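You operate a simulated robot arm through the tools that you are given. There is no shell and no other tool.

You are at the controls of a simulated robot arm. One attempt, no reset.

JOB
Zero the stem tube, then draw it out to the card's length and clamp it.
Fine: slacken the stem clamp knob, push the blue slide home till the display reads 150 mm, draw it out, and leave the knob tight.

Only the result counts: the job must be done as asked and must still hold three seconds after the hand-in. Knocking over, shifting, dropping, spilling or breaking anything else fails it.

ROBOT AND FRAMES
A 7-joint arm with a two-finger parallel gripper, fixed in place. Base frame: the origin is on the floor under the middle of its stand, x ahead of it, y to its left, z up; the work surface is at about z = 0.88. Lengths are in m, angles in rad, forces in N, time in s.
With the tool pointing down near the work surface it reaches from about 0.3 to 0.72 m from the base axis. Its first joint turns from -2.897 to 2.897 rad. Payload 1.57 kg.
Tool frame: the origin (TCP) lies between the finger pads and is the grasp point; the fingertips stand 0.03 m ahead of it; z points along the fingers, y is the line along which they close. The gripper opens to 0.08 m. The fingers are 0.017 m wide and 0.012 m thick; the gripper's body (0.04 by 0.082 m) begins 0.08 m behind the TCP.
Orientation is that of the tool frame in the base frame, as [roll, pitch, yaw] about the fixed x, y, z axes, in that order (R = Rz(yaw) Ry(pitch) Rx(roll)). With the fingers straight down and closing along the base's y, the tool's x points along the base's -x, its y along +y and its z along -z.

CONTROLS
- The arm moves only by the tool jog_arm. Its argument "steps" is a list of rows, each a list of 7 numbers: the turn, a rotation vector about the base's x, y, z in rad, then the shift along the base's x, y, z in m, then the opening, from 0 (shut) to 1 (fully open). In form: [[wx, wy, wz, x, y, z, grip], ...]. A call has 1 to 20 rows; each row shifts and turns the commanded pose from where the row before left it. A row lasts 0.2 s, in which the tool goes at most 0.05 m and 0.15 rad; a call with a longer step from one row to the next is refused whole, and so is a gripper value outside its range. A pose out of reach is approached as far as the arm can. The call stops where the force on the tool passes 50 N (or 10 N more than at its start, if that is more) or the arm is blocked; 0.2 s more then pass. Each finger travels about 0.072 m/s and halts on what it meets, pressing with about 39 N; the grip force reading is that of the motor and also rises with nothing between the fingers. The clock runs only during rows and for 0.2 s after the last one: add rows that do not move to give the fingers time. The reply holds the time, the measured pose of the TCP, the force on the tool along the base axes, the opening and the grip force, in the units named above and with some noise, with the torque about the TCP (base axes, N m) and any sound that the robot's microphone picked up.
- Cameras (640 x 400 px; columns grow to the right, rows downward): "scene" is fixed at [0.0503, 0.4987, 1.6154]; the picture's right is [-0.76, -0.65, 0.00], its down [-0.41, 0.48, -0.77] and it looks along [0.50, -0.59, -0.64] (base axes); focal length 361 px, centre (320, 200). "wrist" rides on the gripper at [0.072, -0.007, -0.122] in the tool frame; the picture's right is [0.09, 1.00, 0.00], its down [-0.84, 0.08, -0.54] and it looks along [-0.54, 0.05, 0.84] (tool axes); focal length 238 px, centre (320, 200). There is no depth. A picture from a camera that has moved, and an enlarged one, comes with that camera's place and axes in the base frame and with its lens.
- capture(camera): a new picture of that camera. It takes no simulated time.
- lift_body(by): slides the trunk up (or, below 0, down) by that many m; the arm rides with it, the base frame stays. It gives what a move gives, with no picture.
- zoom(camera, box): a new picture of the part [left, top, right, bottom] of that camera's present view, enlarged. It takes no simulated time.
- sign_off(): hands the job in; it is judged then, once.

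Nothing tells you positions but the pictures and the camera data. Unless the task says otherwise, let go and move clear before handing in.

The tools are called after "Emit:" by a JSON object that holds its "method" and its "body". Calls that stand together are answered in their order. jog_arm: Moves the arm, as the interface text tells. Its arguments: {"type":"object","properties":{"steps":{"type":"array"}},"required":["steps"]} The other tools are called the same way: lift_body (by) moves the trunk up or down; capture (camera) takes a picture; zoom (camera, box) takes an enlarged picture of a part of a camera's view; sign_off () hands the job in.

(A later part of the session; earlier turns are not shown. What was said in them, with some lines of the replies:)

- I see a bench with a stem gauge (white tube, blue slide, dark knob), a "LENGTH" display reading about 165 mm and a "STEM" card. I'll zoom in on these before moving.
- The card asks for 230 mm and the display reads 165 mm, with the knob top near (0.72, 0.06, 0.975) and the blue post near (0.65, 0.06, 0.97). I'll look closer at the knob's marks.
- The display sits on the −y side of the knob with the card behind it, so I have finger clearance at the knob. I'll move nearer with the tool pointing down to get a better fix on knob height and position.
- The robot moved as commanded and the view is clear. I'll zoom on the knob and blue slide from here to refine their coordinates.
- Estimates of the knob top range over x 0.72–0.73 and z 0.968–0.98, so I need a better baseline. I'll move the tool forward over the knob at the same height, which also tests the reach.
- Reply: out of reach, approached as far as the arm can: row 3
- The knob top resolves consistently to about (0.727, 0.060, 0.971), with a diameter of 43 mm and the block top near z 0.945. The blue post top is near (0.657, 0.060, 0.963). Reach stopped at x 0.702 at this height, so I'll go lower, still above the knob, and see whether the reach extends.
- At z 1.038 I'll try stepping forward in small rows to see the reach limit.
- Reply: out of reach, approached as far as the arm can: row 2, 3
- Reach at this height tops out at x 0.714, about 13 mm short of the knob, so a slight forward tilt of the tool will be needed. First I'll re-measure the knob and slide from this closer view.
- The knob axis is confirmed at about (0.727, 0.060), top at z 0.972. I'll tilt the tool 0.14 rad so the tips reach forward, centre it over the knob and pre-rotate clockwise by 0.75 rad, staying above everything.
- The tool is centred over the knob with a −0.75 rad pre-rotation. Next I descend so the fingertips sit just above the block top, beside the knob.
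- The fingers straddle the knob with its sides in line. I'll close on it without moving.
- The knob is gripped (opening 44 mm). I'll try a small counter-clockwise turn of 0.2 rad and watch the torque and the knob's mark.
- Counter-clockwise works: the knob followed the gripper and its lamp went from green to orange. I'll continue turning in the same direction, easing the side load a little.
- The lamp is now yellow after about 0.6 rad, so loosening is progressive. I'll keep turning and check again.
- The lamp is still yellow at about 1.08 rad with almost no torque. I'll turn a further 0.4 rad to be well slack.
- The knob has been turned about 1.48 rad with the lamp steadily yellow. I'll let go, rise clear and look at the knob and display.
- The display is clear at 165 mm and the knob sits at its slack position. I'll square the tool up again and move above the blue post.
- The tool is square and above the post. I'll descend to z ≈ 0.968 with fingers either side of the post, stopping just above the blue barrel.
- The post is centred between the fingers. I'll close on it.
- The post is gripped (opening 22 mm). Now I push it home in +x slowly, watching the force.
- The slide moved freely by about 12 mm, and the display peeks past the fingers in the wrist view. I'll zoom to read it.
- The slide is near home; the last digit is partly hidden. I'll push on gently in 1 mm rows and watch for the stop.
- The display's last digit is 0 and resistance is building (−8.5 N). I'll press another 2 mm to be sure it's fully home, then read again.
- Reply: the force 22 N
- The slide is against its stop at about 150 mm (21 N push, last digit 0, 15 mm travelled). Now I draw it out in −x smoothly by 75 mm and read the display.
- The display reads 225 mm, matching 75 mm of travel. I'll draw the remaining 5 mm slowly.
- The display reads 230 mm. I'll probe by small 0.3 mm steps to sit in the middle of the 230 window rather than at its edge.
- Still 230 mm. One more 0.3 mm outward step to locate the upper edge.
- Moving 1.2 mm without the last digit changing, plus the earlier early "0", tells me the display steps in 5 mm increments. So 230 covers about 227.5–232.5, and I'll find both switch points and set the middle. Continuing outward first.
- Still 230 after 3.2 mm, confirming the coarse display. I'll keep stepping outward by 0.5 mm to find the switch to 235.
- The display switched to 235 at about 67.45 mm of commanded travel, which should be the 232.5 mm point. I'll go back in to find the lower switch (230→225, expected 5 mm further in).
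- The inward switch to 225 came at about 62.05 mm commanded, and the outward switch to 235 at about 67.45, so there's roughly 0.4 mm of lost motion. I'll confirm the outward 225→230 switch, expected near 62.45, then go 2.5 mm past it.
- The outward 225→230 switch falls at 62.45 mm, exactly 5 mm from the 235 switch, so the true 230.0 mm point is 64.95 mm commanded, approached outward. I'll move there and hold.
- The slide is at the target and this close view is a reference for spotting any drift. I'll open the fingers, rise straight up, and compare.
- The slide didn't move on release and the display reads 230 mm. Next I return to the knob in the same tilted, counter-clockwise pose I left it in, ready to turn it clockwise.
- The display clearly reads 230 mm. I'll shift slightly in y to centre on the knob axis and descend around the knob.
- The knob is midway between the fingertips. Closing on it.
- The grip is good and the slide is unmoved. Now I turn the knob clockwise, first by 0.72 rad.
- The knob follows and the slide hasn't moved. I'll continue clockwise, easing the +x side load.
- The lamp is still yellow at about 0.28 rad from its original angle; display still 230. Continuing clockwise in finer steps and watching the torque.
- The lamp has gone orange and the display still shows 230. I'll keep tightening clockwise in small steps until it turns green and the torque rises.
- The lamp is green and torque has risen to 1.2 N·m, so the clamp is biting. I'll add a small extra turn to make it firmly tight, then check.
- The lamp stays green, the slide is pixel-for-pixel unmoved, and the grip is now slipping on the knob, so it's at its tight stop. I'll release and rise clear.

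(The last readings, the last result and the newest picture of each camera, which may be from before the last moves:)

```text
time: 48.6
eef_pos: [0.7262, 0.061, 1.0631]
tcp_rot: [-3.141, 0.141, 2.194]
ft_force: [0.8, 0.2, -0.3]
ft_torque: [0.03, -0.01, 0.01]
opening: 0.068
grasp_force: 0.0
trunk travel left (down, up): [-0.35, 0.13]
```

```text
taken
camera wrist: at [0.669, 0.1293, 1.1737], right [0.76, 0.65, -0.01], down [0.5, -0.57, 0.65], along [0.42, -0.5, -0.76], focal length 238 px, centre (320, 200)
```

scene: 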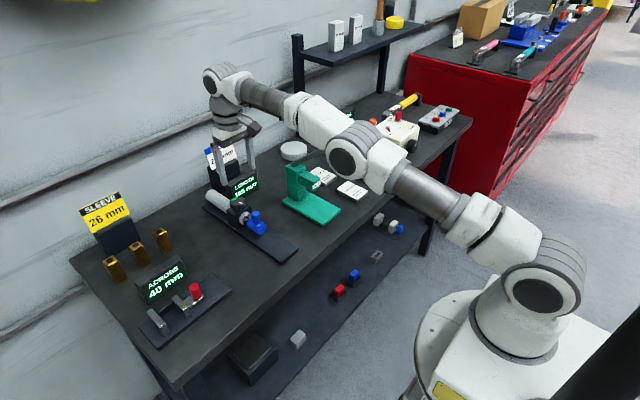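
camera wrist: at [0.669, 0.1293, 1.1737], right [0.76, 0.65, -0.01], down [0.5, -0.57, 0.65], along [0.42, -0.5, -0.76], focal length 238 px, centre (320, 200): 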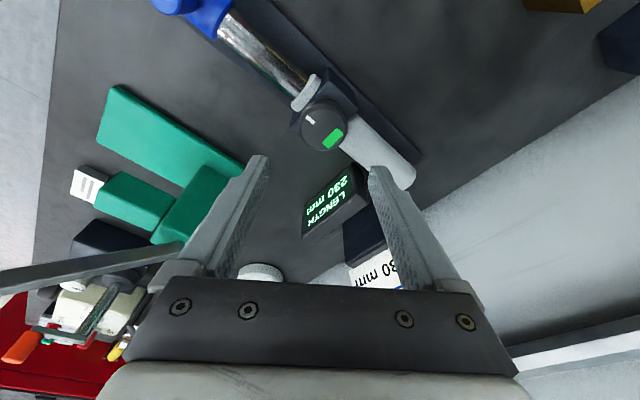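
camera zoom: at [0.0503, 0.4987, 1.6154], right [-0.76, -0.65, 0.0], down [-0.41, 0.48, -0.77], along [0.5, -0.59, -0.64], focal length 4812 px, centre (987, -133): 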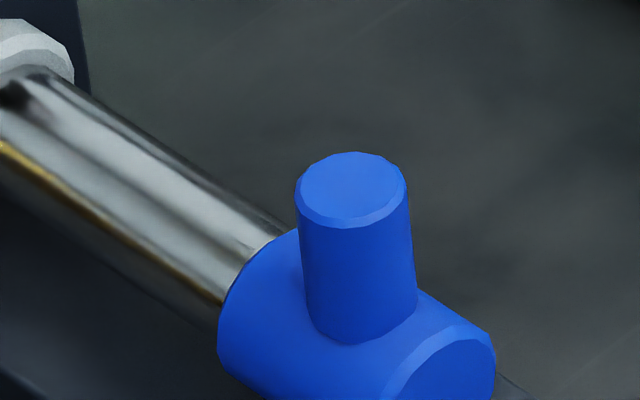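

The knob's lamp is green, its pointer is back at the original direction, and the display reads 230 mm with the slide unmoved. I'll retreat to a clear pose and take a last look at the whole scene.

Emit:
{"method": "jog_arm", "body": {"steps": [[0, 0, 0, 0, 0, 0.04, 0.9], [0, 0, 0, 0, 0, 0.04, 0.9], [0, 0, 0.12, -0.02, 0, 0, 0.9], [0, 0, 0.12, -0.02, 0, 0, 0.9], [0, 0, 0.12, -0.02, 0, 0, 0.9], [0, 0, 0.12, -0.02, 0, 0, 0.9], [0, 0, 0.12, -0.02, 0, 0, 0.9], [0, 0, 0.12, -0.02, 0, 0, 0.9], [0, 0, 0.12, -0.02, 0, 0, 0.9], [0, 0, 0.107, -0.02, 0, 0, 0.9], [0, 0.14, 0, -0.015, 0, 0.02, 0.9], [0, 0, 0, 0, 0, 0.02, 0.9], [0, 0, 0, 0, 0, 0, 0.9], [0, 0, 0, 0, 0, 0, 0.9], [0, 0, 0, 0, 0, 0, 0.9]]}}

Emit:
{"method": "capture", "body": {"camera": "scene"}}

Emit:
{"method": "zoom", "body": {"camera": "scene", "box": [205, 150, 295, 250]}}

Emit:
{"method": "capture", "body": {"camera": "wrist"}}

```text
time: 51.8
eef_pos: [0.6617, 0.0779, 1.2244]
tcp_rot: [-3.141, 0.0, 3.139]
ft_force: [-0.5, 0.1, 0.1]
ft_torque: [-0.01, -0.01, 0.02]
opening: 0.0721
grasp_force: 0.0
out of reach, approached as far as the arm can: row 1, 2, 3, 4, 5, 6, 7, 8, 9, 10, 11, 12
trunk travel left (down, up): [-0.35, 0.13]
```

```text
taken
```

scene: 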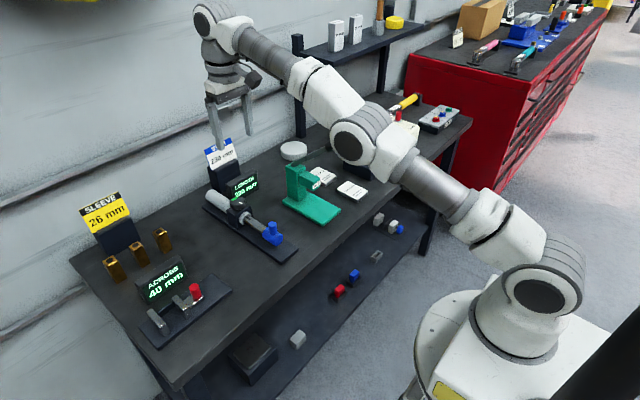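

```text
4.00 times, centred on (250, 200) of scene
camera zoom: at [0.0503, 0.4987, 1.6154], right [-0.76, -0.65, 0.0], down [-0.41, 0.48, -0.77], along [0.5, -0.59, -0.64], focal length 1444 px, centre (600, 200)
```

zoom: 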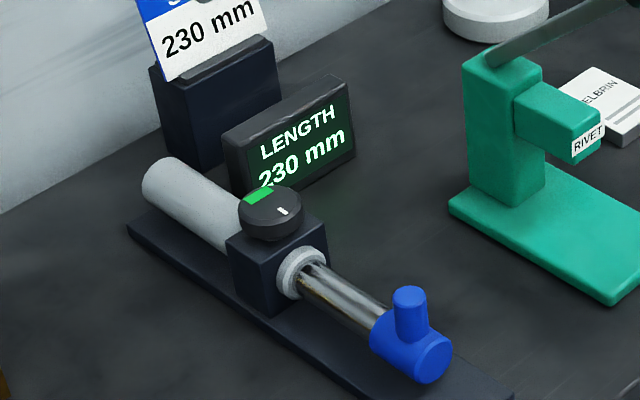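

```text
taken
camera wrist: at [0.5885, 0.0719, 1.3451], right [-0.09, 1.0, 0.0], down [0.84, 0.08, 0.54], along [0.54, 0.05, -0.84], focal length 238 px, centre (320, 200)
```

wrist: 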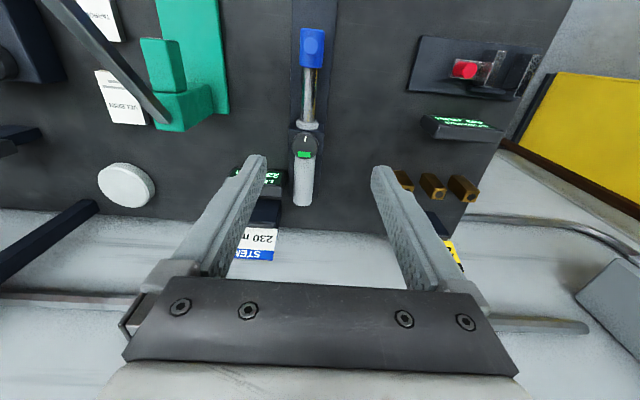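

The arm is well clear at z 1.22, the lamp is green, the display reads 230 mm and nothing else on the bench has moved. Handing in.

Emit:
{"method": "sign_off", "body": {}}

```text
The job is handed in.
```

The stem tube is zeroed, drawn out to the card's 230 mm and clamped, and I've handed the job in.

- **Zeroing:** I slackened the knob and pushed the blue slide against its stop with about 21 N. The gripper hid part of the display there. I could read only the last digit, 0, but the travel fits 150 mm.
- **Length:** The display only moves in 5 mm steps, so a reading of 230 covers roughly 227.5 to 232.5 mm. I found where it switched at each end of that range and set the slide midway, so it should be within about half a millimetre of 230.
- **Clamp:** I turned the knob clockwise until its lamp went green and the grip began to slip, at about 1.2 N·m. Close-up pictures before and after tightening showed no movement of the slide.

At hand-in the display read 230 mm, the lamp was green and the arm was clear. Nothing else on the bench looked disturbed.
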